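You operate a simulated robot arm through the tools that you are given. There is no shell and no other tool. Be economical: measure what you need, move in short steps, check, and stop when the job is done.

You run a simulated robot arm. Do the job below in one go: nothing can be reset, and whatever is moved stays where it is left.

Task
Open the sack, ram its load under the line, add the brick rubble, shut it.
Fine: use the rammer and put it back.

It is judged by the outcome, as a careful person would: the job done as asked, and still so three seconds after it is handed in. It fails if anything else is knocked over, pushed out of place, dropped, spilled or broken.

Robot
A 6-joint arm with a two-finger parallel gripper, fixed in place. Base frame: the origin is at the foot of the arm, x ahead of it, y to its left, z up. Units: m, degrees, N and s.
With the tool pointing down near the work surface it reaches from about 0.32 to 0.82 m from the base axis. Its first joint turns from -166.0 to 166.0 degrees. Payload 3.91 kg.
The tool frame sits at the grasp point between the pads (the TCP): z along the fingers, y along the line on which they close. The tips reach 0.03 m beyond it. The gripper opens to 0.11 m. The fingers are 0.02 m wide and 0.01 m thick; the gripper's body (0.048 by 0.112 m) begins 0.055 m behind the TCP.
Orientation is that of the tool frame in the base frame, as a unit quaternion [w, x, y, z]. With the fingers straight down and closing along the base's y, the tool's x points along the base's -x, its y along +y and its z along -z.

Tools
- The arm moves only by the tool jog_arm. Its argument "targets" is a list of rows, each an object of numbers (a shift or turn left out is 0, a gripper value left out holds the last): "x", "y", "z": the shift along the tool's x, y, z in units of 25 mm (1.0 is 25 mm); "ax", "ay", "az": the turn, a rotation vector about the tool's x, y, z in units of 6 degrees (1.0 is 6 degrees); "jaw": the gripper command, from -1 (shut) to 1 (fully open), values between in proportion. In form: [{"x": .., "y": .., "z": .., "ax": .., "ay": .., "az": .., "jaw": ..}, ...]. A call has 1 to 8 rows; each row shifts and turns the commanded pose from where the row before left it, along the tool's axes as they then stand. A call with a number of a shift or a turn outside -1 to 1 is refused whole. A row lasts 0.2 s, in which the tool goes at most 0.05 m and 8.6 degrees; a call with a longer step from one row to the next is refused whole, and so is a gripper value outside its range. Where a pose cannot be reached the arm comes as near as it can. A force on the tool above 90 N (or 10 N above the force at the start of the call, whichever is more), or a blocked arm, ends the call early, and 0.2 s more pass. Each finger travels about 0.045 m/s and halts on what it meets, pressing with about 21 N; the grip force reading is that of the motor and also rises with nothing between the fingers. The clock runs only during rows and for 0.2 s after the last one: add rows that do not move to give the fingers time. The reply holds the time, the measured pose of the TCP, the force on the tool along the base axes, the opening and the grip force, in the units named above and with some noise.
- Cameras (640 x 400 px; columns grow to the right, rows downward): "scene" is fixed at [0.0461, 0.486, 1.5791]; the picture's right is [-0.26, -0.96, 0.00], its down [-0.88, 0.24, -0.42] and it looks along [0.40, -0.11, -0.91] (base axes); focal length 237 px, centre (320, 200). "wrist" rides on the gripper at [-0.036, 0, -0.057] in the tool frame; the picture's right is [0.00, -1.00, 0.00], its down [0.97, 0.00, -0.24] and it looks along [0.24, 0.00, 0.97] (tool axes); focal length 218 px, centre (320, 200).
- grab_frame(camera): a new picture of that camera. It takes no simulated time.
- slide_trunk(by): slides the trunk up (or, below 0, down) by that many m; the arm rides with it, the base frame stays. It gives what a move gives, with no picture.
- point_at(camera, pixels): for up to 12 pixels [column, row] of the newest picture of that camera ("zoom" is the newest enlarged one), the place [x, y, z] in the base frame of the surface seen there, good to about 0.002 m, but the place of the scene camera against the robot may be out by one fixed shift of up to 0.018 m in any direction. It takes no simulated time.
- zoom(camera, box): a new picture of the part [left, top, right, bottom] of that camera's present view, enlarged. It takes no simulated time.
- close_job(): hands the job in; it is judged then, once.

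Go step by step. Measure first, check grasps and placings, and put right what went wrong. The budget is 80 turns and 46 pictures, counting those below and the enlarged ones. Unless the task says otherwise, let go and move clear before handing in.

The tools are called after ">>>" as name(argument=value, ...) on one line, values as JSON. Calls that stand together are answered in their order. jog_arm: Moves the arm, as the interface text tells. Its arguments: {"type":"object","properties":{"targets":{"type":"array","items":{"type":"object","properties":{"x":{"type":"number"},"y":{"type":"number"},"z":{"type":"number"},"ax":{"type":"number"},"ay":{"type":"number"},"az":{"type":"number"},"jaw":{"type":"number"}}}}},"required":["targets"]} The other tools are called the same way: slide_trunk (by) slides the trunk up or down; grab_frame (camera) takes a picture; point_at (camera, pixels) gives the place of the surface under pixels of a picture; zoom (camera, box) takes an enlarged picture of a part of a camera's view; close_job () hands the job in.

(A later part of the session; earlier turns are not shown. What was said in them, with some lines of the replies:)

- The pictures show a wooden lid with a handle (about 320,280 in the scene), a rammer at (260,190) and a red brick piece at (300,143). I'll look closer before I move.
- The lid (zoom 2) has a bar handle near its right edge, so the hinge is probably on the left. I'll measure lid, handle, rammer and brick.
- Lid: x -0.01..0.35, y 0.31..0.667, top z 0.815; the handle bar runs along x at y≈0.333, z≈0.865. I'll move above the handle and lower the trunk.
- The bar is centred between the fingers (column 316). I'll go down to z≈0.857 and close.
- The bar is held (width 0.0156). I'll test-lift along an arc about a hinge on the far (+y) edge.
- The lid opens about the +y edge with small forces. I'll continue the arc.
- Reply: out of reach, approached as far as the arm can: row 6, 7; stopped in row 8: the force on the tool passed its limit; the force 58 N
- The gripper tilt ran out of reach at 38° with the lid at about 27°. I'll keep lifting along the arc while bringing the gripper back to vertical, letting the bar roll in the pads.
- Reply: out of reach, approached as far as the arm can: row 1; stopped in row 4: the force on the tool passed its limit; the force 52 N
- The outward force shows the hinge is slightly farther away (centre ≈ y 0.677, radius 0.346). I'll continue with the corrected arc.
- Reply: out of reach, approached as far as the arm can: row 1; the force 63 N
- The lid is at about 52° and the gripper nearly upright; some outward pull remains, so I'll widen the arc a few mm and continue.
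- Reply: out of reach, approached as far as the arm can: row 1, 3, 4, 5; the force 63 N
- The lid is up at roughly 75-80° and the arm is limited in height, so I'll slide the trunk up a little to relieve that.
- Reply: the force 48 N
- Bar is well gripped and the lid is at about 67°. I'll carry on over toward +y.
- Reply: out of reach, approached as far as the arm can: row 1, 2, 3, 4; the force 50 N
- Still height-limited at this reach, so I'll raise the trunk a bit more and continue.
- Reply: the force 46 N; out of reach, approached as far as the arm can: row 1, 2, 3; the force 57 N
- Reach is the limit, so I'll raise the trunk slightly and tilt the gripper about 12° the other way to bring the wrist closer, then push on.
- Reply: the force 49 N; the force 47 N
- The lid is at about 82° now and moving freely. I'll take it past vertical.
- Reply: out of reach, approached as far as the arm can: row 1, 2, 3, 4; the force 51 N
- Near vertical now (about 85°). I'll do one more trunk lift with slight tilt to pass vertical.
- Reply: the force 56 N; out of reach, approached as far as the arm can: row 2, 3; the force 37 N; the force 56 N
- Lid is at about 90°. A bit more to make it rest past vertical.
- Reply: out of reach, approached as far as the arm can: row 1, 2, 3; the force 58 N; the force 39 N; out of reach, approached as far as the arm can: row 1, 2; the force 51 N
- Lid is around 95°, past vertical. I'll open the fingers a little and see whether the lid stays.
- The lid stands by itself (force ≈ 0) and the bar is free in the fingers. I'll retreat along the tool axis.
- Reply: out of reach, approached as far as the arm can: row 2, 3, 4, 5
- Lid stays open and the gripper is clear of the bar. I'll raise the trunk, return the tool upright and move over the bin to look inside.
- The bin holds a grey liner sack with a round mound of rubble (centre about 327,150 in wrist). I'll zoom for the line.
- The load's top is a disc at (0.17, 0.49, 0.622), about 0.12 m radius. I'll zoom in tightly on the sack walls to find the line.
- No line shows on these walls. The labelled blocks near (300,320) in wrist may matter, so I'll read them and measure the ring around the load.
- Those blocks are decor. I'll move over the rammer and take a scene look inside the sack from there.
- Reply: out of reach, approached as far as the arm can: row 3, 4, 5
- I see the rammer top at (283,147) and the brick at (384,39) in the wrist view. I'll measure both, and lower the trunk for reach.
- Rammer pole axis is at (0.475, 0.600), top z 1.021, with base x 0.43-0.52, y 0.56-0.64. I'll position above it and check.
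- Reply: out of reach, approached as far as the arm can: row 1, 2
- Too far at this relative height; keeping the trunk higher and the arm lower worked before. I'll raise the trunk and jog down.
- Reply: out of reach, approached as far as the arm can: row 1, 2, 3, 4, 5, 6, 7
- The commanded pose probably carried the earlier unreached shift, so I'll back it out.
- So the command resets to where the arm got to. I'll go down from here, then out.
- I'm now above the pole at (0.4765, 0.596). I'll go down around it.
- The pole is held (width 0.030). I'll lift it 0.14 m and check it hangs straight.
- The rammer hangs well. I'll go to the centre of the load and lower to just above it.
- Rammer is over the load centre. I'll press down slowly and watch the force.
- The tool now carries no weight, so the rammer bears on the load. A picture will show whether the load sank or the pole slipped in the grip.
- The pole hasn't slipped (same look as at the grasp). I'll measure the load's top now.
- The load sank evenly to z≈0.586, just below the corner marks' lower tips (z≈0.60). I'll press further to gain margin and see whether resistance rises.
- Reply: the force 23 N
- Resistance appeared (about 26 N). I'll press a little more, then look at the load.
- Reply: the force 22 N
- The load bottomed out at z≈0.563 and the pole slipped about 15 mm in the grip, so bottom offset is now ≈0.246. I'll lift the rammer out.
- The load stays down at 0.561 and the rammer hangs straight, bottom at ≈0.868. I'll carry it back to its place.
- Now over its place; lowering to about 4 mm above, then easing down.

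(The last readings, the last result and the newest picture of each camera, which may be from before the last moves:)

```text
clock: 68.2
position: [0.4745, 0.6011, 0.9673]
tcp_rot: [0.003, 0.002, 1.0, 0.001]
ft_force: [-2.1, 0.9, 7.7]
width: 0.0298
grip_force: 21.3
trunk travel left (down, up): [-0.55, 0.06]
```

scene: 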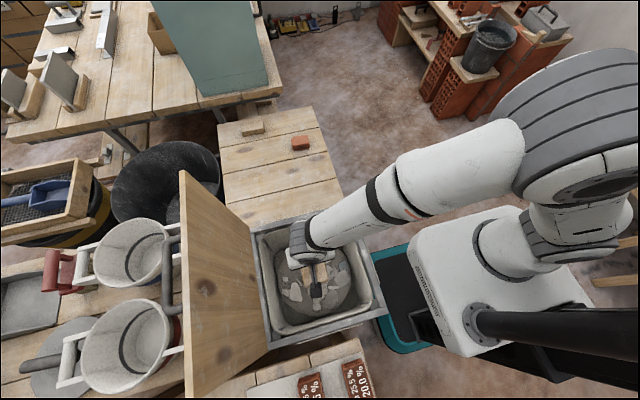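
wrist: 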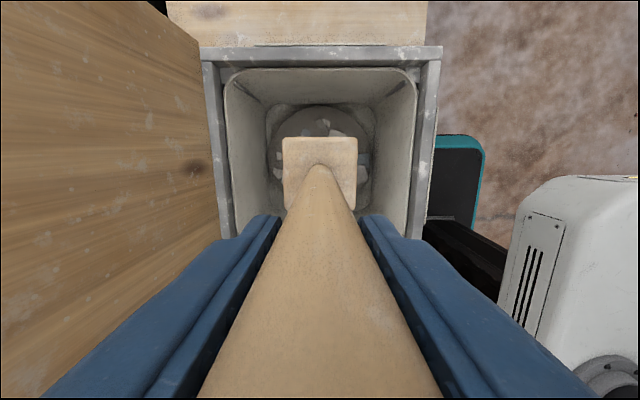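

The base has touched down (force went from -3 to +8 N). I'll release, move straight up and check.

>>> jog_arm(targets=[{"jaw": 0.3}, {}, {}, {}])

>>> jog_arm(targets=[{"z": -0.6}, {"z": -1}, {"z": -1}, {"z": -1}, {"z": -1}, {"z": -1}, {}])

>>> grab_frame(camera="wrist")

```text
clock: 69.2
position: [0.475, 0.602, 0.9655]
tcp_rot: [0.003, 0.002, 1.0, -0.001]
ft_force: [0.1, 0.4, 0.5]
width: 0.0716
grip_force: 0.1
trunk travel left (down, up): [-0.55, 0.06]
```

```text
clock: 70.8
position: [0.4738, 0.6, 1.1065]
tcp_rot: [0.003, 0.002, 1.0, -0.001]
ft_force: [-1.2, 0.1, 0.0]
width: 0.0717
grip_force: 0.0
trunk travel left (down, up): [-0.55, 0.06]
```

```text
13 pictures are left
```

wrist: 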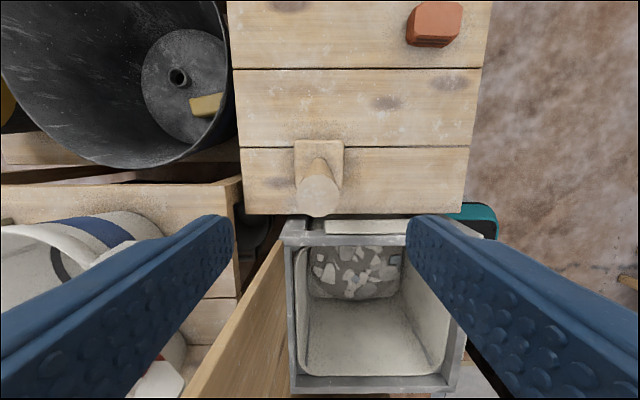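

The rammer stands upright in its place. Brick at (434,24); I'll measure it and move toward it.

>>> point_at(camera="wrist", pixels=[[434, 18], [408, 20], [460, 18], [434, 34], [415, 5], [455, 5], [434, 44], [407, 38], [456, 42], [343, 143], [296, 145]])

>>> jog_arm(targets=[{"x": -0.5, "y": -1}, {"x": -0.8, "y": -1}, {"x": -0.9, "y": -1}, {"x": -1, "y": -1}, {"x": -1, "y": -1}, {"x": -1, "y": -1, "z": 0.5}, {"z": 1}, {}])

>>> grab_frame(camera="wrist")

```text
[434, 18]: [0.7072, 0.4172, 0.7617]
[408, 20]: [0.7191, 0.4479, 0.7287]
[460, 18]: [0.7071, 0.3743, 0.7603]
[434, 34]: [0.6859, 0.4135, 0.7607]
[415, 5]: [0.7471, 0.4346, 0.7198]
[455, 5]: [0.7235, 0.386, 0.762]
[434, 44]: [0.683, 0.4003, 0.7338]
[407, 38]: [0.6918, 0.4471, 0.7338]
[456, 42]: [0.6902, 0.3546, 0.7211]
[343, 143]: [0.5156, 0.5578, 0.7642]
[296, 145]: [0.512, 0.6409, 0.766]
```

```text
clock: 72.6
position: [0.6032, 0.4515, 1.0703]
tcp_rot: [0.003, 0.003, 1.0, -0.001]
ft_force: [-0.1, -0.5, 0.2]
width: 0.0717
grip_force: 0.0
trunk travel left (down, up): [-0.55, 0.06]
```

```text
12 pictures are left
```

wrist: 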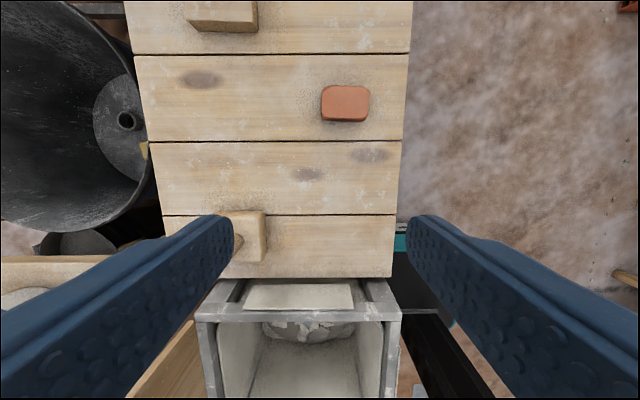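

Clear view of the brick at (345,103). I'll take its edges.

>>> point_at(camera="wrist", pixels=[[323, 100], [367, 100], [345, 88], [345, 112], [345, 120], [330, 88], [362, 88], [326, 112], [365, 112], [297, 297]])

>>> zoom(camera="wrist", box=[190, 260, 420, 400])

```text
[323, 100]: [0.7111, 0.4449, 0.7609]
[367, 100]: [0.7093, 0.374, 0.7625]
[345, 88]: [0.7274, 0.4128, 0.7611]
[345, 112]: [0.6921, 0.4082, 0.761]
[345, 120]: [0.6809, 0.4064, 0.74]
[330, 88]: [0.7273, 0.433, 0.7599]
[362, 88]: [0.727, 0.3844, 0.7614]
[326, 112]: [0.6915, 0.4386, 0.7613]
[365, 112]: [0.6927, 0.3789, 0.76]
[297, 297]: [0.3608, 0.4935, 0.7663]
```

```text
2.78 times, centred on (305, 330) of wrist
```

zoom: 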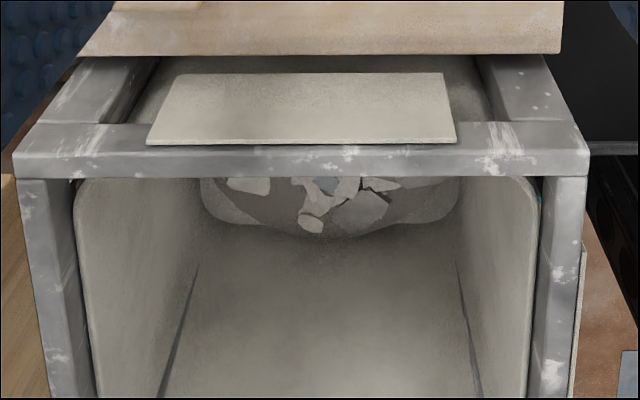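

No extra line visible beyond the corner marks, and the load is well beneath them. Brick centre is (0.706, 0.410), 0.074 wide along y; I'll lower, move out over it with jaws fully open.

>>> jog_arm(targets=[{"z": 1, "jaw": 1}, {"z": 1}, {"z": 1}, {"z": 1}, {"z": 1}, {"z": 1}, {"z": 1}, {"z": 1}])

>>> jog_arm(targets=[{"x": -0.8, "y": -0.3}, {"x": -0.8, "y": -0.3}, {"x": -0.8, "y": -0.4}, {"x": -0.8, "y": -0.3}, {"x": -0.8, "y": -0.3}, {}])

```text
clock: 74.4
position: [0.6053, 0.4517, 0.8699]
tcp_rot: [0.004, 0.003, 1.0, -0.002]
ft_force: [-0.8, 0.4, 0.0]
width: 0.11
grip_force: 0.1
trunk travel left (down, up): [-0.55, 0.06]
```

```text
clock: 75.8
position: [0.7059, 0.4096, 0.872]
tcp_rot: [0.003, 0.003, 1.0, -0.001]
ft_force: [0.7, -0.3, 0.1]
width: 0.1099
grip_force: 0.1
trunk travel left (down, up): [-0.55, 0.06]
```

Right over the brick. Going down to z≈0.757 and closing.

>>> jog_arm(targets=[{"z": 1}, {"z": 1}, {"z": 1}, {"z": 1}, {"z": 0.6}, {}])

>>> jog_arm(targets=[{"jaw": -1}, {}, {}, {}])

>>> jog_arm(targets=[{"z": -0.6}, {"z": -1}, {"z": -1}, {"z": -1}, {"z": -1}, {"z": -1}, {}])

>>> grab_frame(camera="wrist")

```text
clock: 77.2
position: [0.699, 0.4076, 0.7561]
tcp_rot: [0.004, 0.001, 1.0, 0.0]
ft_force: [0.1, 0.3, -0.7]
width: 0.1099
grip_force: 0.1
out of reach, approached as far as the arm can: row 4
trunk travel left (down, up): [-0.55, 0.06]
```

```text
clock: 78.2
position: [0.6996, 0.4069, 0.7563]
tcp_rot: [0.003, 0.002, 1.0, -0.001]
ft_force: [-0.6, 0.6, -0.3]
width: 0.0748
grip_force: 20.9
trunk travel left (down, up): [-0.55, 0.06]
```

```text
clock: 79.8
position: [0.7109, 0.4135, 0.8954]
tcp_rot: [0.003, 0.001, 1.0, -0.001]
ft_force: [0.9, 0.6, 0.3]
width: 0.0001
grip_force: 21.1
out of reach, approached as far as the arm can: row 3, 4
trunk travel left (down, up): [-0.55, 0.06]
```

```text
10 pictures are left
```

wrist: 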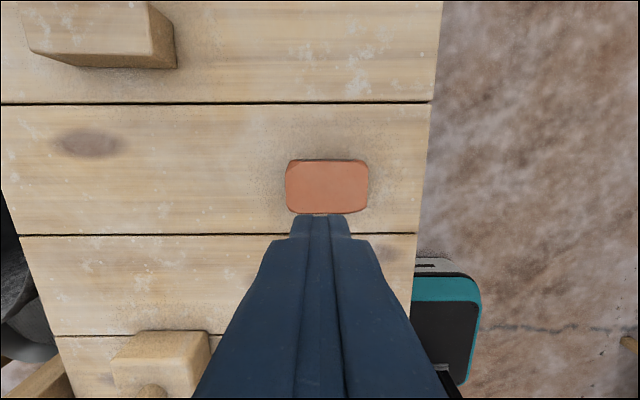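

The brick slipped out and is still lying at (327,186). I'll lower the trunk for better reach and re-measure it.

>>> point_at(camera="wrist", pixels=[[327, 186], [287, 186], [367, 186], [327, 164], [327, 210], [290, 208], [364, 208], [365, 165], [290, 165]])

>>> jog_arm(targets=[{"jaw": 1, "z": -1}, {"z": -1}, {"z": -1}, {"z": -1}, {}])

>>> slide_trunk(by=-0.13)

```text
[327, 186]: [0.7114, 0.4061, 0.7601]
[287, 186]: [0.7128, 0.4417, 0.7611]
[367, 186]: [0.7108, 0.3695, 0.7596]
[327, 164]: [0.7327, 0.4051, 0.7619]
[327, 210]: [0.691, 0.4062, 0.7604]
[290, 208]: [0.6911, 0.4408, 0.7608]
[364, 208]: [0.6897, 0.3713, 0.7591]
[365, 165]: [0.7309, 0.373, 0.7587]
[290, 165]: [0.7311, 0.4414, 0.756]
```

```text
clock: 81.0
position: [0.7089, 0.4128, 0.9962]
tcp_rot: [0.003, 0.002, 1.0, -0.001]
ft_force: [0.5, 0.3, 0.0]
width: 0.1048
grip_force: 0.1
trunk travel left (down, up): [-0.55, 0.06]
```

```text
clock: 82.6
position: [0.7082, 0.412, 0.8648]
tcp_rot: [0.003, 0.002, 1.0, -0.001]
ft_force: [0.6, 0.1, -0.6]
width: 0.11
grip_force: 0.0
trunk travel left (down, up): [-0.42, 0.19]
```

Brick centre is now (0.711, 0.406). I'll descend, checking position before closing.

>>> jog_arm(targets=[{"x": -0.1, "y": -0.24, "z": 1}, {"z": 1}, {"z": 1}, {"z": 1}, {"z": 0.38}, {}])

>>> jog_arm(targets=[{"jaw": -1}, {}, {}, {}, {}])

```text
clock: 84.0
position: [0.7148, 0.4086, 0.7538]
tcp_rot: [0.002, 0.003, 1.0, -0.001]
ft_force: [-0.5, -0.1, -0.4]
width: 0.11
grip_force: 0.1
out of reach, approached as far as the arm can: row 2
trunk travel left (down, up): [-0.42, 0.19]
```

```text
clock: 85.2
position: [0.7144, 0.4079, 0.7542]
tcp_rot: [0.004, 0.002, 1.0, -0.001]
ft_force: [-0.8, -0.3, -0.3]
width: 0.0749
grip_force: 21.1
trunk travel left (down, up): [-0.42, 0.19]
```

Gripped at 0.0749 wide with z 0.754. I'll lift gently, pulling inward, and check the width.

>>> jog_arm(targets=[{"z": -0.2}, {"z": -0.3}, {"z": -0.4, "x": 0.2}, {"z": -0.5, "x": 0.3}, {}])

```text
clock: 86.4
position: [0.7109, 0.4147, 0.7904]
tcp_rot: [0.001, 0.001, 1.0, -0.002]
ft_force: [-0.3, 0.0, -1.6]
width: 0.0748
grip_force: 20.6
out of reach, approached as far as the arm can: row 3, 4
trunk travel left (down, up): [-0.42, 0.19]
```

The brick is held (force -1.6 N). I'll raise it with the trunk, then draw it inward.

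>>> slide_trunk(by=0.15)

>>> jog_arm(targets=[{"x": 0.3}, {"x": 0.3}, {"x": 0.5}, {"x": 0.5}, {}])

```text
clock: 88.2
position: [0.7121, 0.4152, 0.9396]
tcp_rot: [0.002, 0.002, 1.0, -0.002]
ft_force: [0.4, -0.7, -1.4]
width: 0.0747
grip_force: 20.9
trunk travel left (down, up): [-0.57, 0.04]
```

```text
clock: 89.4
position: [0.7025, 0.426, 0.9416]
tcp_rot: [0.002, 0.002, 1.0, -0.002]
ft_force: [-0.2, 1.0, -1.3]
width: 0.0748
grip_force: 21.1
out of reach, approached as far as the arm can: row 1, 2, 3, 4
trunk travel left (down, up): [-0.57, 0.04]
```

It slid along the limit of reach (radius 0.82), so I'll pull radially inward with larger steps.

>>> jog_arm(targets=[{"x": 0.86, "y": -0.52}, {"x": 0.86, "y": -0.52}, {"x": 0.86, "y": -0.52}, {}])

```text
clock: 90.4
position: [0.703, 0.426, 0.9398]
tcp_rot: [0.002, 0.002, 1.0, -0.002]
ft_force: [0.1, -0.2, -1.2]
width: 0.0747
grip_force: 20.9
out of reach, approached as far as the arm can: row 1, 2, 3
trunk travel left (down, up): [-0.57, 0.04]
```

Stuck radially, probably near straight-arm. I'll try going up first, then inward.

>>> jog_arm(targets=[{"z": -1}, {"z": -1}, {"x": 0.43, "y": -0.26, "z": -0.5}, {"x": 0.86, "y": -0.52}, {}])

```text
clock: 91.6
position: [0.7008, 0.4256, 1.0047]
tcp_rot: [0.002, 0.002, 1.0, -0.002]
ft_force: [-0.4, -0.2, -1.7]
width: 0.0749
grip_force: 21.2
out of reach, approached as far as the arm can: row 3, 4
trunk travel left (down, up): [-0.57, 0.04]
```

Upward works but inward doesn't. I'll tilt the tool slightly (fingers outward) to break the straight-arm lock while moving inward.

>>> jog_arm(targets=[{"ay": -0.7}, {"ay": -0.7}, {"x": 0.6, "y": -0.36}, {"x": 0.86, "y": -0.52}, {}])

```text
clock: 92.8
position: [0.6856, 0.4181, 1.0007]
tcp_rot: [0.075, 0.002, 0.997, -0.001]
ft_force: [0.3, 0.0, -1.5]
width: 0.0749
grip_force: 20.8
out of reach, approached as far as the arm can: row 1, 2
trunk travel left (down, up): [-0.57, 0.04]
```

It works now: no limit on the inward rows. I'll keep coming inward, then level the tool.

>>> jog_arm(targets=[{"x": 0.86, "y": -0.3}, {"x": 0.86, "y": -0.3}, {"x": 0.86, "y": -0.3}, {"x": 0.86, "ay": 0.7}, {"x": 0.86, "ay": 0.7}, {"x": 0.86}, {}])

```text
clock: 94.4
position: [0.5591, 0.396, 0.9827]
tcp_rot: [0.002, 0.001, 1.0, -0.002]
ft_force: [-0.1, -0.4, -1.2]
width: 0.0749
grip_force: 21.1
trunk travel left (down, up): [-0.57, 0.04]
```

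Freed and level. I'll carry the brick over the centre of the sack.

>>> jog_arm(targets=[{"x": 1}, {"x": 1}, {"x": 1}, {"x": 1}, {"x": 1, "y": 0.2}, {"x": 1, "y": 0.3}, {"x": 1, "y": 0.4}, {"x": 1, "y": 0.4}])

>>> jog_arm(targets=[{"x": 1, "y": 0.4}, {"x": 1, "y": 0.4}, {"x": 1, "y": 0.4}, {"x": 1, "y": 0.4}, {"x": 1, "y": 0.4}, {"x": 1, "y": 0.4}, {"x": 1}, {"x": 0.6}])

>>> jog_arm(targets=[{}])

```text
clock: 96.2
position: [0.3564, 0.4312, 0.9839]
tcp_rot: [0.003, 0.002, 1.0, -0.003]
ft_force: [0.7, 0.3, -1.8]
width: 0.0746
grip_force: 20.5
trunk travel left (down, up): [-0.57, 0.04]
```

```text
clock: 98.0
position: [0.1663, 0.491, 0.9828]
tcp_rot: [0.003, 0.002, 1.0, -0.001]
ft_force: [-1.3, -0.7, -2.9]
width: 0.0748
grip_force: 21.1
trunk travel left (down, up): [-0.57, 0.04]
```

```text
clock: 98.4
position: [0.1668, 0.4903, 0.9831]
tcp_rot: [0.003, 0.002, 1.0, -0.002]
ft_force: [0.1, 0.1, -2.0]
width: 0.0749
grip_force: 21.2
trunk travel left (down, up): [-0.57, 0.04]
```

Over the load centre. I'll lower in steps, checking arm clearance to the rim.

>>> jog_arm(targets=[{"z": 1}, {"z": 1}, {"z": 1}, {"z": 1}, {"z": 1}, {"z": 1}, {"z": 1}, {"z": 1}])

>>> jog_arm(targets=[{"z": 1}, {"z": 1}, {"z": 1}, {}])

>>> grab_frame(camera="scene")

```text
clock: 100.2
position: [0.1693, 0.4912, 0.7849]
tcp_rot: [0.002, 0.002, 1.0, -0.002]
ft_force: [-0.1, 0.7, -1.9]
width: 0.0749
grip_force: 20.7
trunk travel left (down, up): [-0.57, 0.04]
```

```text
clock: 101.2
position: [0.1684, 0.4891, 0.7096]
tcp_rot: [0.003, 0.001, 1.0, -0.002]
ft_force: [0.2, -1.2, -1.4]
width: 0.0745
grip_force: 20.8
trunk travel left (down, up): [-0.57, 0.04]
```

```text
9 pictures are left
```

scene: 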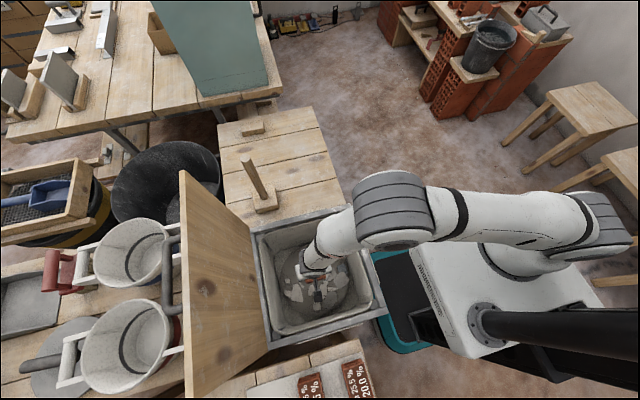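

The forearm passes above the rim; I'll measure its surface near the rim before going deeper.

>>> point_at(camera="scene", pixels=[[318, 262], [325, 248], [335, 240], [345, 235], [355, 238], [365, 240], [385, 245], [410, 240]])

```text
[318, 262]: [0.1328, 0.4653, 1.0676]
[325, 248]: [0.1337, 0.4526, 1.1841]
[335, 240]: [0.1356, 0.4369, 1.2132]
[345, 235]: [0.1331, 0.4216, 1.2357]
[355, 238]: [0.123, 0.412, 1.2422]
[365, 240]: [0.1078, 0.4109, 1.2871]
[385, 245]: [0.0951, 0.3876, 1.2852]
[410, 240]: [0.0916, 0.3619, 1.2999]
```

Clearance is ample (arm above z 1.0). I'll lower the brick onto the load.

>>> jog_arm(targets=[{"z": 1}, {"z": 1}, {"z": 1}, {"z": 1}, {"z": 0.2}, {}])

>>> jog_arm(targets=[{"z": 0.12}, {"z": 0.12}, {}])

```text
clock: 102.6
position: [0.1674, 0.4886, 0.6035]
tcp_rot: [0.002, 0.001, 1.0, -0.003]
ft_force: [0.0, 0.3, -2.2]
width: 0.0747
grip_force: 20.8
trunk travel left (down, up): [-0.57, 0.04]
```

```text
clock: 103.4
position: [0.1682, 0.4875, 0.5977]
tcp_rot: [0.003, 0.002, 1.0, -0.001]
ft_force: [0.6, -0.6, -1.7]
width: 0.075
grip_force: 20.9
trunk travel left (down, up): [-0.57, 0.04]
```

>>> jog_arm(targets=[{"z": 0.08}, {}])

>>> jog_arm(targets=[{"jaw": -0.1}, {"jaw": 0.6}, {}, {}])

>>> jog_arm(targets=[{"z": -0.6}, {"z": -1}, {"z": -1}, {"z": -1}, {"z": -1}, {"z": -1}, {"z": -1}, {"z": -1}])

>>> jog_arm(targets=[{"z": -1}, {"z": -1}, {"z": -1}, {"z": -1}, {"z": -1}, {"z": -1}, {"z": -1}, {}])

>>> grab_frame(camera="wrist")

```text
clock: 104.0
position: [0.168, 0.4895, 0.5958]
tcp_rot: [0.004, 0.002, 1.0, -0.002]
ft_force: [-0.1, 0.2, -1.9]
width: 0.075
grip_force: 21.0
trunk travel left (down, up): [-0.57, 0.04]
```

```text
clock: 105.0
position: [0.168, 0.4885, 0.5962]
tcp_rot: [0.003, 0.003, 1.0, -0.002]
ft_force: [0.4, -0.1, 0.1]
width: 0.0879
grip_force: 0.1
trunk travel left (down, up): [-0.57, 0.04]
```

```text
clock: 106.8
position: [0.1667, 0.4889, 0.7852]
tcp_rot: [0.002, 0.002, 1.0, -0.002]
ft_force: [-0.9, 0.5, 0.1]
width: 0.0882
grip_force: 0.1
trunk travel left (down, up): [-0.57, 0.04]
```

```text
clock: 108.6
position: [0.1661, 0.4881, 0.9617]
tcp_rot: [0.003, 0.002, 1.0, -0.001]
ft_force: [0.3, 0.2, -0.1]
width: 0.088
grip_force: 0.1
trunk travel left (down, up): [-0.57, 0.04]
```

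```text
8 pictures are left
```

wrist: 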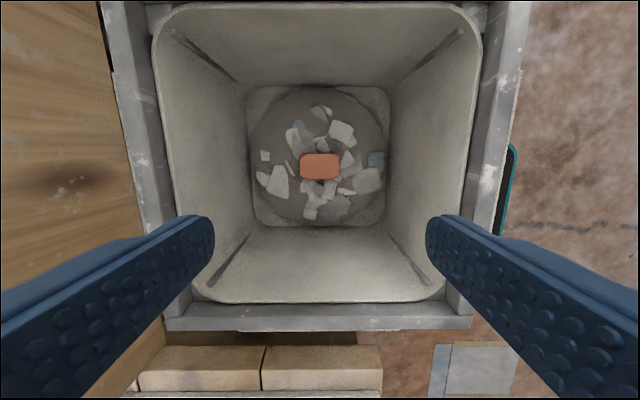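

The brick sits on the rammed load at the centre (320,166). Now to shut the lid: I'll rise, then approach the bar above the lid the way I left it.

>>> jog_arm(targets=[{"z": -1}, {"z": -1}, {"z": -1}, {"z": -1}, {"z": -1}, {"z": -1}, {"z": -1}, {"z": -1}])

>>> jog_arm(targets=[{"z": -1}, {"z": -1}, {"z": -1}, {"z": -1}, {"z": -1, "jaw": -0.4}, {}])

>>> jog_arm(targets=[{"y": 1}, {"y": 1}, {"y": 1}, {"y": 1}, {"y": 1}, {"y": 1}, {"y": 1}, {"y": 1, "x": 0.3}])

```text
clock: 110.4
position: [0.1648, 0.4901, 1.1626]
tcp_rot: [0.003, 0.002, 1.0, -0.002]
ft_force: [-0.2, -0.6, 0.3]
width: 0.088
grip_force: 0.0
trunk travel left (down, up): [-0.57, 0.04]
```

```text
clock: 111.8
position: [0.1661, 0.4904, 1.2857]
tcp_rot: [0.003, 0.003, 1.0, -0.002]
ft_force: [0.7, -0.2, -0.2]
width: 0.0352
grip_force: 0.0
trunk travel left (down, up): [-0.57, 0.04]
```

```text
clock: 113.6
position: [0.1575, 0.6839, 1.2804]
tcp_rot: [0.003, 0.002, 1.0, -0.002]
ft_force: [0.3, -0.7, -0.4]
width: 0.0331
grip_force: 0.1
out of reach, approached as far as the arm can: row 8
trunk travel left (down, up): [-0.57, 0.04]
```

I'm above the lid's edge. A wrist picture will locate the bar.

>>> grab_frame(camera="wrist")

```text
7 pictures are left
```

wrist: 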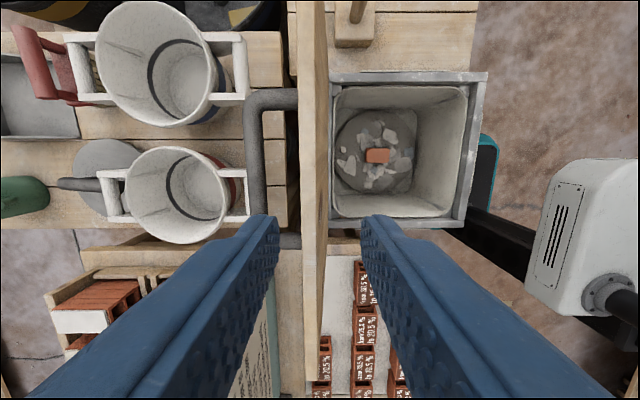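

>>> point_at(camera="wrist", pixels=[[255, 115], [255, 150], [255, 190], [248, 150], [262, 150], [300, 150], [327, 150], [313, 150], [275, 98], [313, 60]])

```text
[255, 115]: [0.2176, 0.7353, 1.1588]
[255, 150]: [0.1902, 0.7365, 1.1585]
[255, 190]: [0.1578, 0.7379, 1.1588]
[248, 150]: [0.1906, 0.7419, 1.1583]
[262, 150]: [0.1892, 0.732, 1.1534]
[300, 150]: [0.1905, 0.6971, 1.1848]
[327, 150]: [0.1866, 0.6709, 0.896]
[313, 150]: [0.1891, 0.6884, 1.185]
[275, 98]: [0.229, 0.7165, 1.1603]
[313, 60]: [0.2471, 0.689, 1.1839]
```

Bar centre is at (y 0.737, z 1.151), lid edge top at z 1.185, y 0.677-0.697. I'll lower to z≈1.23, tilt slightly and move over the bar.

>>> jog_arm(targets=[{"z": 1, "ax": -0.8}, {"z": 1, "ax": -0.8}, {"y": 0.8}, {"y": 0.8}, {"y": 0.6}, {}])

```text
clock: 115.0
position: [0.1577, 0.7409, 1.2408]
tcp_rot: [0.003, 0.002, 0.997, 0.082]
ft_force: [0.2, -0.8, 0.4]
width: 0.0328
grip_force: 0.0
trunk travel left (down, up): [-0.57, 0.04]
```

Aligned above; I'll shift to the line through the bar and slide down over it.

>>> jog_arm(targets=[{"y": -0.7}, {"z": 0.8}, {"z": 0.8}, {}])

>>> grab_frame(camera="wrist")

```text
clock: 116.0
position: [0.1595, 0.7514, 1.2031]
tcp_rot: [0.003, 0.002, 0.997, 0.081]
ft_force: [-0.5, 1.5, -0.3]
width: 0.0331
grip_force: 0.1
out of reach, approached as far as the arm can: row 1, 2, 3
trunk travel left (down, up): [-0.57, 0.04]
```

```text
6 pictures are left
```

wrist: 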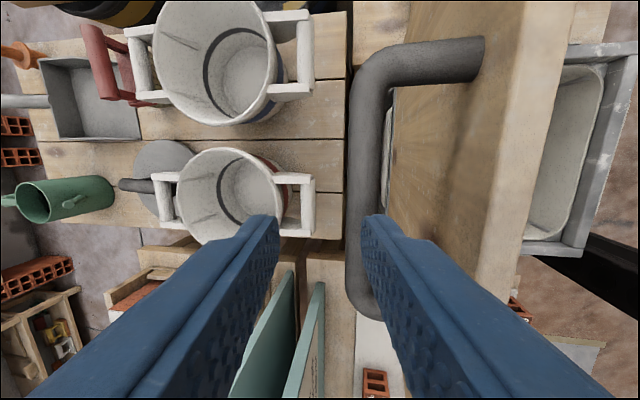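

The straight-arm lock pushed it 15 mm too far (+y), with the inner finger over the bar. I'll back up slightly, tilt a touch to break the lock, and shift inward.

>>> jog_arm(targets=[{"z": -0.4, "ax": -0.6}, {"ax": -0.4}, {"y": -0.4}, {"y": -0.4}, {}])

```text
clock: 117.2
position: [0.1629, 0.7686, 1.2202]
tcp_rot: [0.003, 0.001, 0.991, 0.134]
ft_force: [-0.6, 0.1, -0.1]
width: 0.0329
grip_force: 0.0
out of reach, approached as far as the arm can: row 1, 2, 3, 4
trunk travel left (down, up): [-0.57, 0.04]
```

Still locked and drifting out. I'll try a larger inward step with an upward component, well above the bar.

>>> jog_arm(targets=[{"ax": -0.8}, {"ax": -0.8}, {"y": -1}, {"y": -1}, {}])

```text
clock: 118.4
position: [0.1739, 0.8006, 1.2294]
tcp_rot: [0.003, 0.002, 0.976, 0.217]
ft_force: [0.4, 0.2, -0.9]
width: 0.033
grip_force: 0.0
out of reach, approached as far as the arm can: row 1, 2, 3, 4
trunk travel left (down, up): [-0.57, 0.04]
```

The wrist seems pinned at its envelope. I'll use what worked before: straight up first, then a small tilt, then inward.

>>> jog_arm(targets=[{"y": 0.42, "z": -0.9}, {"y": 0.42, "z": -0.9}, {"y": -0.6, "z": -0.3}, {"y": -0.9, "z": -0.4}, {"y": -0.9, "z": -0.4}, {}])

```text
clock: 119.8
position: [0.1738, 0.7263, 1.28]
tcp_rot: [0.003, 0.002, 0.975, 0.221]
ft_force: [0.5, -1.6, 0.8]
width: 0.0331
grip_force: 0.1
out of reach, approached as far as the arm can: row 1, 2, 3, 4
trunk travel left (down, up): [-0.57, 0.04]
```

Unlocked and now at (0.7263, 1.28) with tilt -25°. I'll set the tilt to about -17° and go to the approach line 7 cm behind the bar.

>>> jog_arm(targets=[{"ax": 0.7, "y": -0.3}, {"ax": 0.72, "y": -0.3}, {"y": -0.25, "z": 0.6}, {"y": -0.25, "z": 0.6}, {"z": 0.4}, {}])

```text
clock: 121.2
position: [0.1745, 0.7156, 1.2303]
tcp_rot: [0.002, 0.002, 0.99, 0.143]
ft_force: [0.4, 0.1, -0.5]
width: 0.0328
grip_force: 0.1
trunk travel left (down, up): [-0.57, 0.04]
```

On the approach line with no limits. I'll slide forward over the bar.

>>> jog_arm(targets=[{"y": -0.08, "z": 0.6}, {"z": 0.7}, {"z": 0.7}, {"z": 0.7}, {}])

>>> grab_frame(camera="wrist")

```text
clock: 122.3
position: [0.1734, 0.7374, 1.1913]
tcp_rot: [0.007, 0.002, 0.985, 0.17]
ft_force: [-0.2, 6.8, 38.4]
width: 0.0233
grip_force: 0.1
trunk travel left (down, up): [-0.57, 0.04]
stopped in row 5: the force on the tool passed its limit (the readings are from after the stop); the commanded pose is now the measured one
```

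```text
5 pictures are left
```

wrist: 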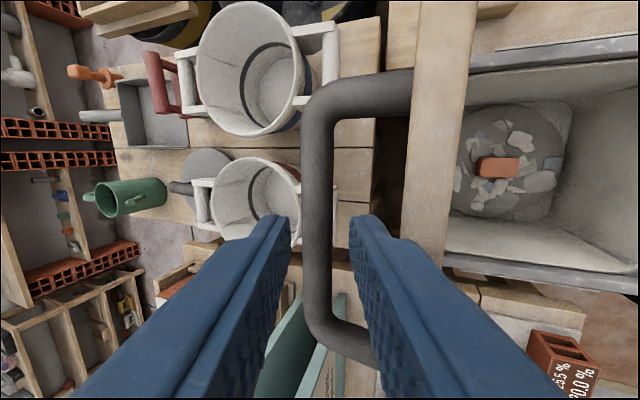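

Contact: I need to know where the bar is relative to the fingers now.

>>> point_at(camera="wrist", pixels=[[318, 130], [318, 180], [318, 220], [440, 100], [425, 200], [412, 200], [275, 222], [355, 222], [372, 260], [400, 300]])

```text
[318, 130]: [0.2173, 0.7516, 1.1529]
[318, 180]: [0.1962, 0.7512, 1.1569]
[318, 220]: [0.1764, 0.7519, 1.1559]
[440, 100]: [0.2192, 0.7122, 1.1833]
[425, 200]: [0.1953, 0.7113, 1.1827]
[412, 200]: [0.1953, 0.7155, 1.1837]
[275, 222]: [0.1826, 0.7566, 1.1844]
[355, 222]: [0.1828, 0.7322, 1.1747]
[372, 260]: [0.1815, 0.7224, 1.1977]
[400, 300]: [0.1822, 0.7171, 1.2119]
```

The lid was nudged 14 mm further open, and the bar (y 0.7517) is now exactly in the jaw plane (column 318), just beyond the tips. I'll re-open slightly and advance.

>>> jog_arm(targets=[{"jaw": -0.3, "z": -0.2}, {}, {"z": 0.5}, {"z": 0.5}, {"z": 0.5}, {}])

```text
clock: 123.4
position: [0.1743, 0.7497, 1.1925]
tcp_rot: [0.009, 0.002, 0.982, 0.187]
ft_force: [-5.0, 7.9, 35.8]
width: 0.0285
grip_force: 0.1
trunk travel left (down, up): [-0.57, 0.04]
stopped in row 5: the force on the tool passed its limit (the readings are from after the stop); the commanded pose is now the measured one
```

The inner finger's outer side is catching the lid's edge because the tool is tilted too much (about 20°) and the jaw too wide. I'll back off along the tool axis, raise the trunk fully and set a more upright tilt.

>>> jog_arm(targets=[{"z": -0.8}, {"z": -0.8, "y": -0.3}, {"z": -0.8, "y": -0.3, "jaw": -0.49}, {"y": -0.4}, {}])

>>> slide_trunk(by=0.04)

>>> jog_arm(targets=[{"y": -0.6, "x": 0.4}, {"ax": 0.7, "x": 0.4, "z": 0.4}, {"ax": 0.7, "x": 0.3, "z": 0.4}, {"ax": 0.7, "z": 0.4}, {}])

```text
clock: 124.6
position: [0.1768, 0.7048, 1.2303]
tcp_rot: [0.008, 0.002, 0.984, 0.179]
ft_force: [0.2, 0.3, 0.5]
width: 0.0279
grip_force: 0.0
trunk travel left (down, up): [-0.57, 0.04]
```

```text
clock: 125.4
position: [0.1758, 0.7058, 1.2717]
tcp_rot: [0.008, 0.002, 0.984, 0.178]
ft_force: [0.4, -0.2, 0.1]
width: 0.028
grip_force: 0.0
trunk travel left (down, up): [-0.61, 0.0]
```

```text
clock: 126.6
position: [0.1504, 0.6983, 1.2372]
tcp_rot: [0.008, 0.003, 0.998, 0.07]
ft_force: [-0.3, 0.3, -0.4]
width: 0.0283
grip_force: 0.1
trunk travel left (down, up): [-0.61, 0.0]
```

Upright (-8°), narrow jaw 0.028, no limits. I'll locate the bar again.

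>>> grab_frame(camera="wrist")

```text
4 pictures are left
```

wrist: 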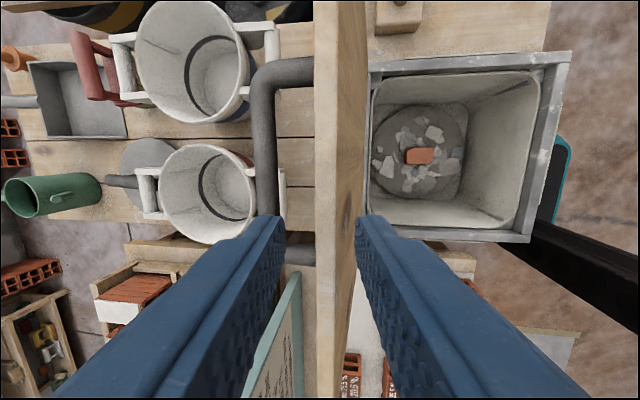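

>>> point_at(camera="wrist", pixels=[[266, 110], [266, 160], [266, 200], [259, 150], [273, 150], [317, 150], [338, 150], [360, 150]])

```text
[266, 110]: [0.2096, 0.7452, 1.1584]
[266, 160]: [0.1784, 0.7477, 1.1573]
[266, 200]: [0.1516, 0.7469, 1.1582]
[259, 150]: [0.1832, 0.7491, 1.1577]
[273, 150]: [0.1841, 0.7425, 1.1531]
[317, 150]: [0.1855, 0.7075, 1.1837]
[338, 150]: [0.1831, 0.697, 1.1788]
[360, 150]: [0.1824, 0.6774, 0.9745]
```

Bar centre is (y 0.746, z 1.150), lid edge at y 0.7075. I'll move to just above the bar.

>>> jog_arm(targets=[{"y": 0.5, "z": 0.25}, {"y": 0.5, "z": 0.25}, {"y": 0.42, "z": 0.3}, {"y": 0.3, "z": 0.33}, {}])

```text
clock: 127.8
position: [0.1481, 0.7452, 1.2155]
tcp_rot: [0.008, 0.003, 0.998, 0.069]
ft_force: [-0.6, 0.5, 0.6]
width: 0.028
grip_force: 0.1
trunk travel left (down, up): [-0.61, 0.0]
```

Exactly over the bar. I'll descend straight by the trunk and then close on the bar.

>>> slide_trunk(by=-0.055)

>>> jog_arm(targets=[{"jaw": -1}, {}, {}, {}])

```text
clock: 128.8
position: [0.1504, 0.7459, 1.1604]
tcp_rot: [0.008, 0.003, 0.998, 0.069]
ft_force: [-0.8, -0.3, 0.0]
width: 0.0282
grip_force: 0.0
trunk travel left (down, up): [-0.555, 0.055]
```

```text
clock: 129.8
position: [0.1504, 0.7456, 1.1608]
tcp_rot: [0.008, 0.003, 0.998, 0.069]
ft_force: [0.9, -0.3, 0.1]
width: 0.0157
grip_force: 45.5
trunk travel left (down, up): [-0.555, 0.055]
5 turns are left
```

Bar is gripped (0.0157). With few turns left I'll follow the computed closing arc at fixed tilt, first part now.

>>> jog_arm(targets=[{"y": -0.866, "z": -0.273}, {"y": -0.882, "z": -0.216}, {"y": -0.894, "z": -0.158}, {"y": -0.903, "z": -0.099}, {"y": -0.907, "z": -0.04}, {"y": -0.908, "z": 0.019}, {"y": -0.905, "z": 0.079}, {"y": -0.898, "z": 0.138}])

```text
clock: 131.6
position: [0.1497, 0.5657, 1.149]
tcp_rot: [0.007, 0.003, 0.998, 0.068]
ft_force: [2.5, 0.6, 1.3]
width: 0.0157
grip_force: 44.5
trunk travel left (down, up): [-0.555, 0.055]
4 turns are left
```

Right on the arc with negligible force. I'll do the rest of the closing arc.

>>> jog_arm(targets=[{"y": -0.887, "z": 0.196}, {"y": -0.872, "z": 0.254}, {"y": -0.853, "z": 0.31}, {"y": -0.831, "z": 0.365}, {"y": -0.806, "z": 0.419}, {"y": -0.777, "z": 0.471}, {"y": -0.744, "z": 0.521}, {"y": -0.708, "z": 0.568}])

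>>> jog_arm(targets=[{"y": -0.67, "z": 0.613}, {"y": -0.628, "z": 0.656}, {"y": -0.584, "z": 0.696}, {"y": -0.537, "z": 0.732}, {"y": -0.488, "z": 0.766}, {"y": -0.437, "z": 0.796}, {"y": -0.384, "z": 0.823}])

>>> jog_arm(targets=[{"y": -0.165, "z": 0.423}, {"y": -0.165, "z": 0.423}, {"y": -0.136, "z": 0.433}, {"y": -0.136, "z": 0.433}, {}])

>>> grab_frame(camera="scene")

```text
clock: 133.4
position: [0.15, 0.4173, 1.0494]
tcp_rot: [0.008, 0.002, 0.998, 0.069]
ft_force: [-3.1, 2.8, 0.4]
width: 0.0157
grip_force: 44.8
trunk travel left (down, up): [-0.555, 0.055]
```

```text
clock: 135.0
position: [0.1493, 0.3436, 0.9097]
tcp_rot: [0.008, 0.002, 0.998, 0.069]
ft_force: [-16.4, 9.8, -5.7]
width: 0.0156
grip_force: 44.8
trunk travel left (down, up): [-0.555, 0.055]
```

```text
clock: 136.2
position: [0.1503, 0.3387, 0.893]
tcp_rot: [0.005, 0.002, 0.998, 0.07]
ft_force: [5.3, -4.5, 0.3]
width: 0.0156
grip_force: 45.2
out of reach, approached as far as the arm can: row 2, 3, 4
trunk travel left (down, up): [-0.555, 0.055]
```

```text
3 pictures are left
3 turns are left
```

scene: 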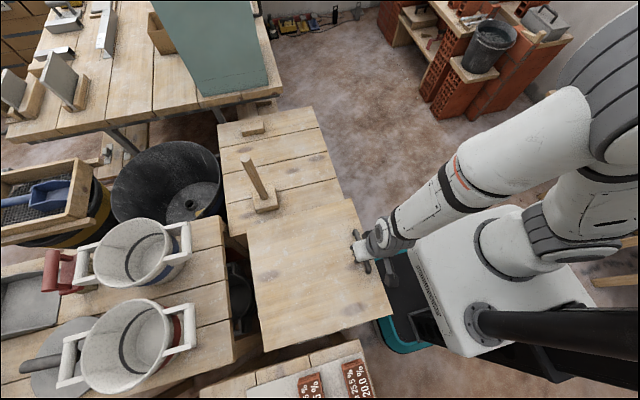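

The lid is nearly shut (about 2.6 cm at the handle) and the arm can't go lower by itself, so I'll lower with the trunk, release and rise.

>>> slide_trunk(by=-0.024)

>>> slide_trunk(by=-0.004)

>>> jog_arm(targets=[{"jaw": -0.8}, {"jaw": -0.5}, {"jaw": 0.3}, {}, {}])

>>> slide_trunk(by=0.08)

>>> grab_frame(camera="scene")

>>> point_at(camera="scene", pixels=[[250, 235], [343, 204], [385, 310], [267, 348], [340, 260], [367, 272], [263, 198], [244, 162]])

```text
clock: 136.9
position: [0.1514, 0.3354, 0.87]
tcp_rot: [0.004, 0.004, 0.998, 0.07]
ft_force: [11.6, -35.0, -1.6]
width: 0.0158
grip_force: 44.7
trunk travel left (down, up): [-0.531, 0.079]
```

```text
clock: 137.4
position: [0.1504, 0.3343, 0.8651]
tcp_rot: [0.002, 0.004, 0.998, 0.07]
ft_force: [14.1, -38.9, 2.7]
width: 0.0153
grip_force: 45.2
trunk travel left (down, up): [-0.527, 0.083]
```

```text
clock: 138.6
position: [0.1495, 0.3393, 0.8653]
tcp_rot: [0.003, 0.002, 0.998, 0.07]
ft_force: [0.6, -0.1, 0.3]
width: 0.0715
grip_force: 0.0
trunk travel left (down, up): [-0.527, 0.083]
```

```text
clock: 139.8
position: [0.1504, 0.3411, 0.9441]
tcp_rot: [0.004, 0.002, 0.998, 0.07]
ft_force: [-0.4, -0.1, 0.1]
width: 0.0718
grip_force: 0.0
trunk travel left (down, up): [-0.607, 0.003]
```

```text
2 pictures are left
```

scene: 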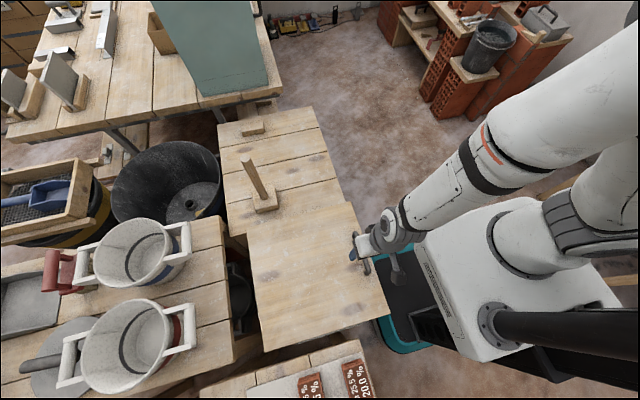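

```text
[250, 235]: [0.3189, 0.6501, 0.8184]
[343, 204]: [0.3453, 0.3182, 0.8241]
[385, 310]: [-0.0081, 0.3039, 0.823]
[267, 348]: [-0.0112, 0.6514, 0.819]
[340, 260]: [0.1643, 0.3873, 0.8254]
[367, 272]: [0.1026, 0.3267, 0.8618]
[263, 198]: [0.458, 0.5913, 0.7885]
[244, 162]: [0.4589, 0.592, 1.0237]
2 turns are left
```

The lid looks shut, with the front edge perhaps 3 mm high against the start. The rammer is at its original place (same readings), so I'll press lightly on the bar with closed fingers to seat the lid, then rise.

>>> jog_arm(targets=[{"jaw": -1, "y": -0.42}, {}, {}, {}, {}, {}])

>>> slide_trunk(by=-0.055)

>>> slide_trunk(by=0.055)

>>> grab_frame(camera="scene")

>>> point_at(camera="scene", pixels=[[250, 235], [343, 204], [343, 206], [384, 308], [385, 310], [267, 348], [340, 260], [367, 272]])

```text
clock: 141.2
position: [0.1501, 0.336, 0.9449]
tcp_rot: [0.003, 0.002, 0.997, 0.071]
ft_force: [0.3, 0.0, 0.0]
width: 0.0001
grip_force: 20.8
out of reach, approached as far as the arm can: row 1
trunk travel left (down, up): [-0.607, 0.003]
```

```text
clock: 142.1
position: [0.1495, 0.3357, 0.8929]
tcp_rot: [0.004, 0.002, 0.997, 0.074]
ft_force: [3.0, -3.2, 58.8]
width: 0.0001
grip_force: 20.8
trunk travel left (down, up): [-0.552, 0.058]
```

```text
clock: 143.1
position: [0.1487, 0.336, 0.9437]
tcp_rot: [0.003, 0.002, 0.998, 0.071]
ft_force: [0.2, -0.2, 0.0]
width: 0.0003
grip_force: 20.9
trunk travel left (down, up): [-0.607, 0.003]
```

```text
1 pictures are left
```

scene: 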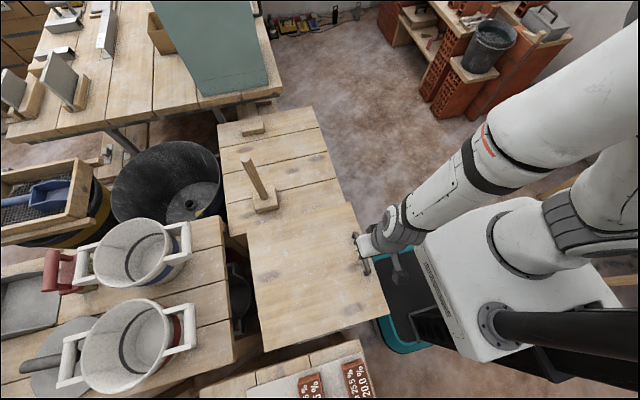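

```text
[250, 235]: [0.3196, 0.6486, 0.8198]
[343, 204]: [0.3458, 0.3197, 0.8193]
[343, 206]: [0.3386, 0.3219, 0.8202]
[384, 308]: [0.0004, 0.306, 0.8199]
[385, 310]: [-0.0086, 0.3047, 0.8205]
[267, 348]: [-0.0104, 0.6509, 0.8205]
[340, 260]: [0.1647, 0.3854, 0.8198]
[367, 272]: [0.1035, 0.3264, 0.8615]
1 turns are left
```

The lid is flat and fully shut (all corners at z≈0.820, as at the start), the rammer is back in its place, and the gripper is clear. The load is rammed down about 6 cm to z≈0.56 with the brick on top, but I saw no drawn line in the sack and judged by the corner marks ending at z≈0.60. Handing in.

>>> close_job()

```text
The job is handed in.
```

I handed the job in. The sack is open-rammed-filled-shut as asked, except that I never saw a drawn line, so "under the line" is my judgement.

- **Load:** I rammed it down about 6 cm, from z≈0.62 to z≈0.56, until it would go no further. I judged the level by the dark marks in the sack's corners, which end at about z≈0.60.
- **Brick rubble:** the red brick lies on the centre of the rammed load. It slipped out of the grip once on the table before I lifted it, but it stayed where it was.
- **Lid:** it is fully shut, with its corners back at their starting height (z≈0.82).
- **Rammer:** it stands upright in its original place.
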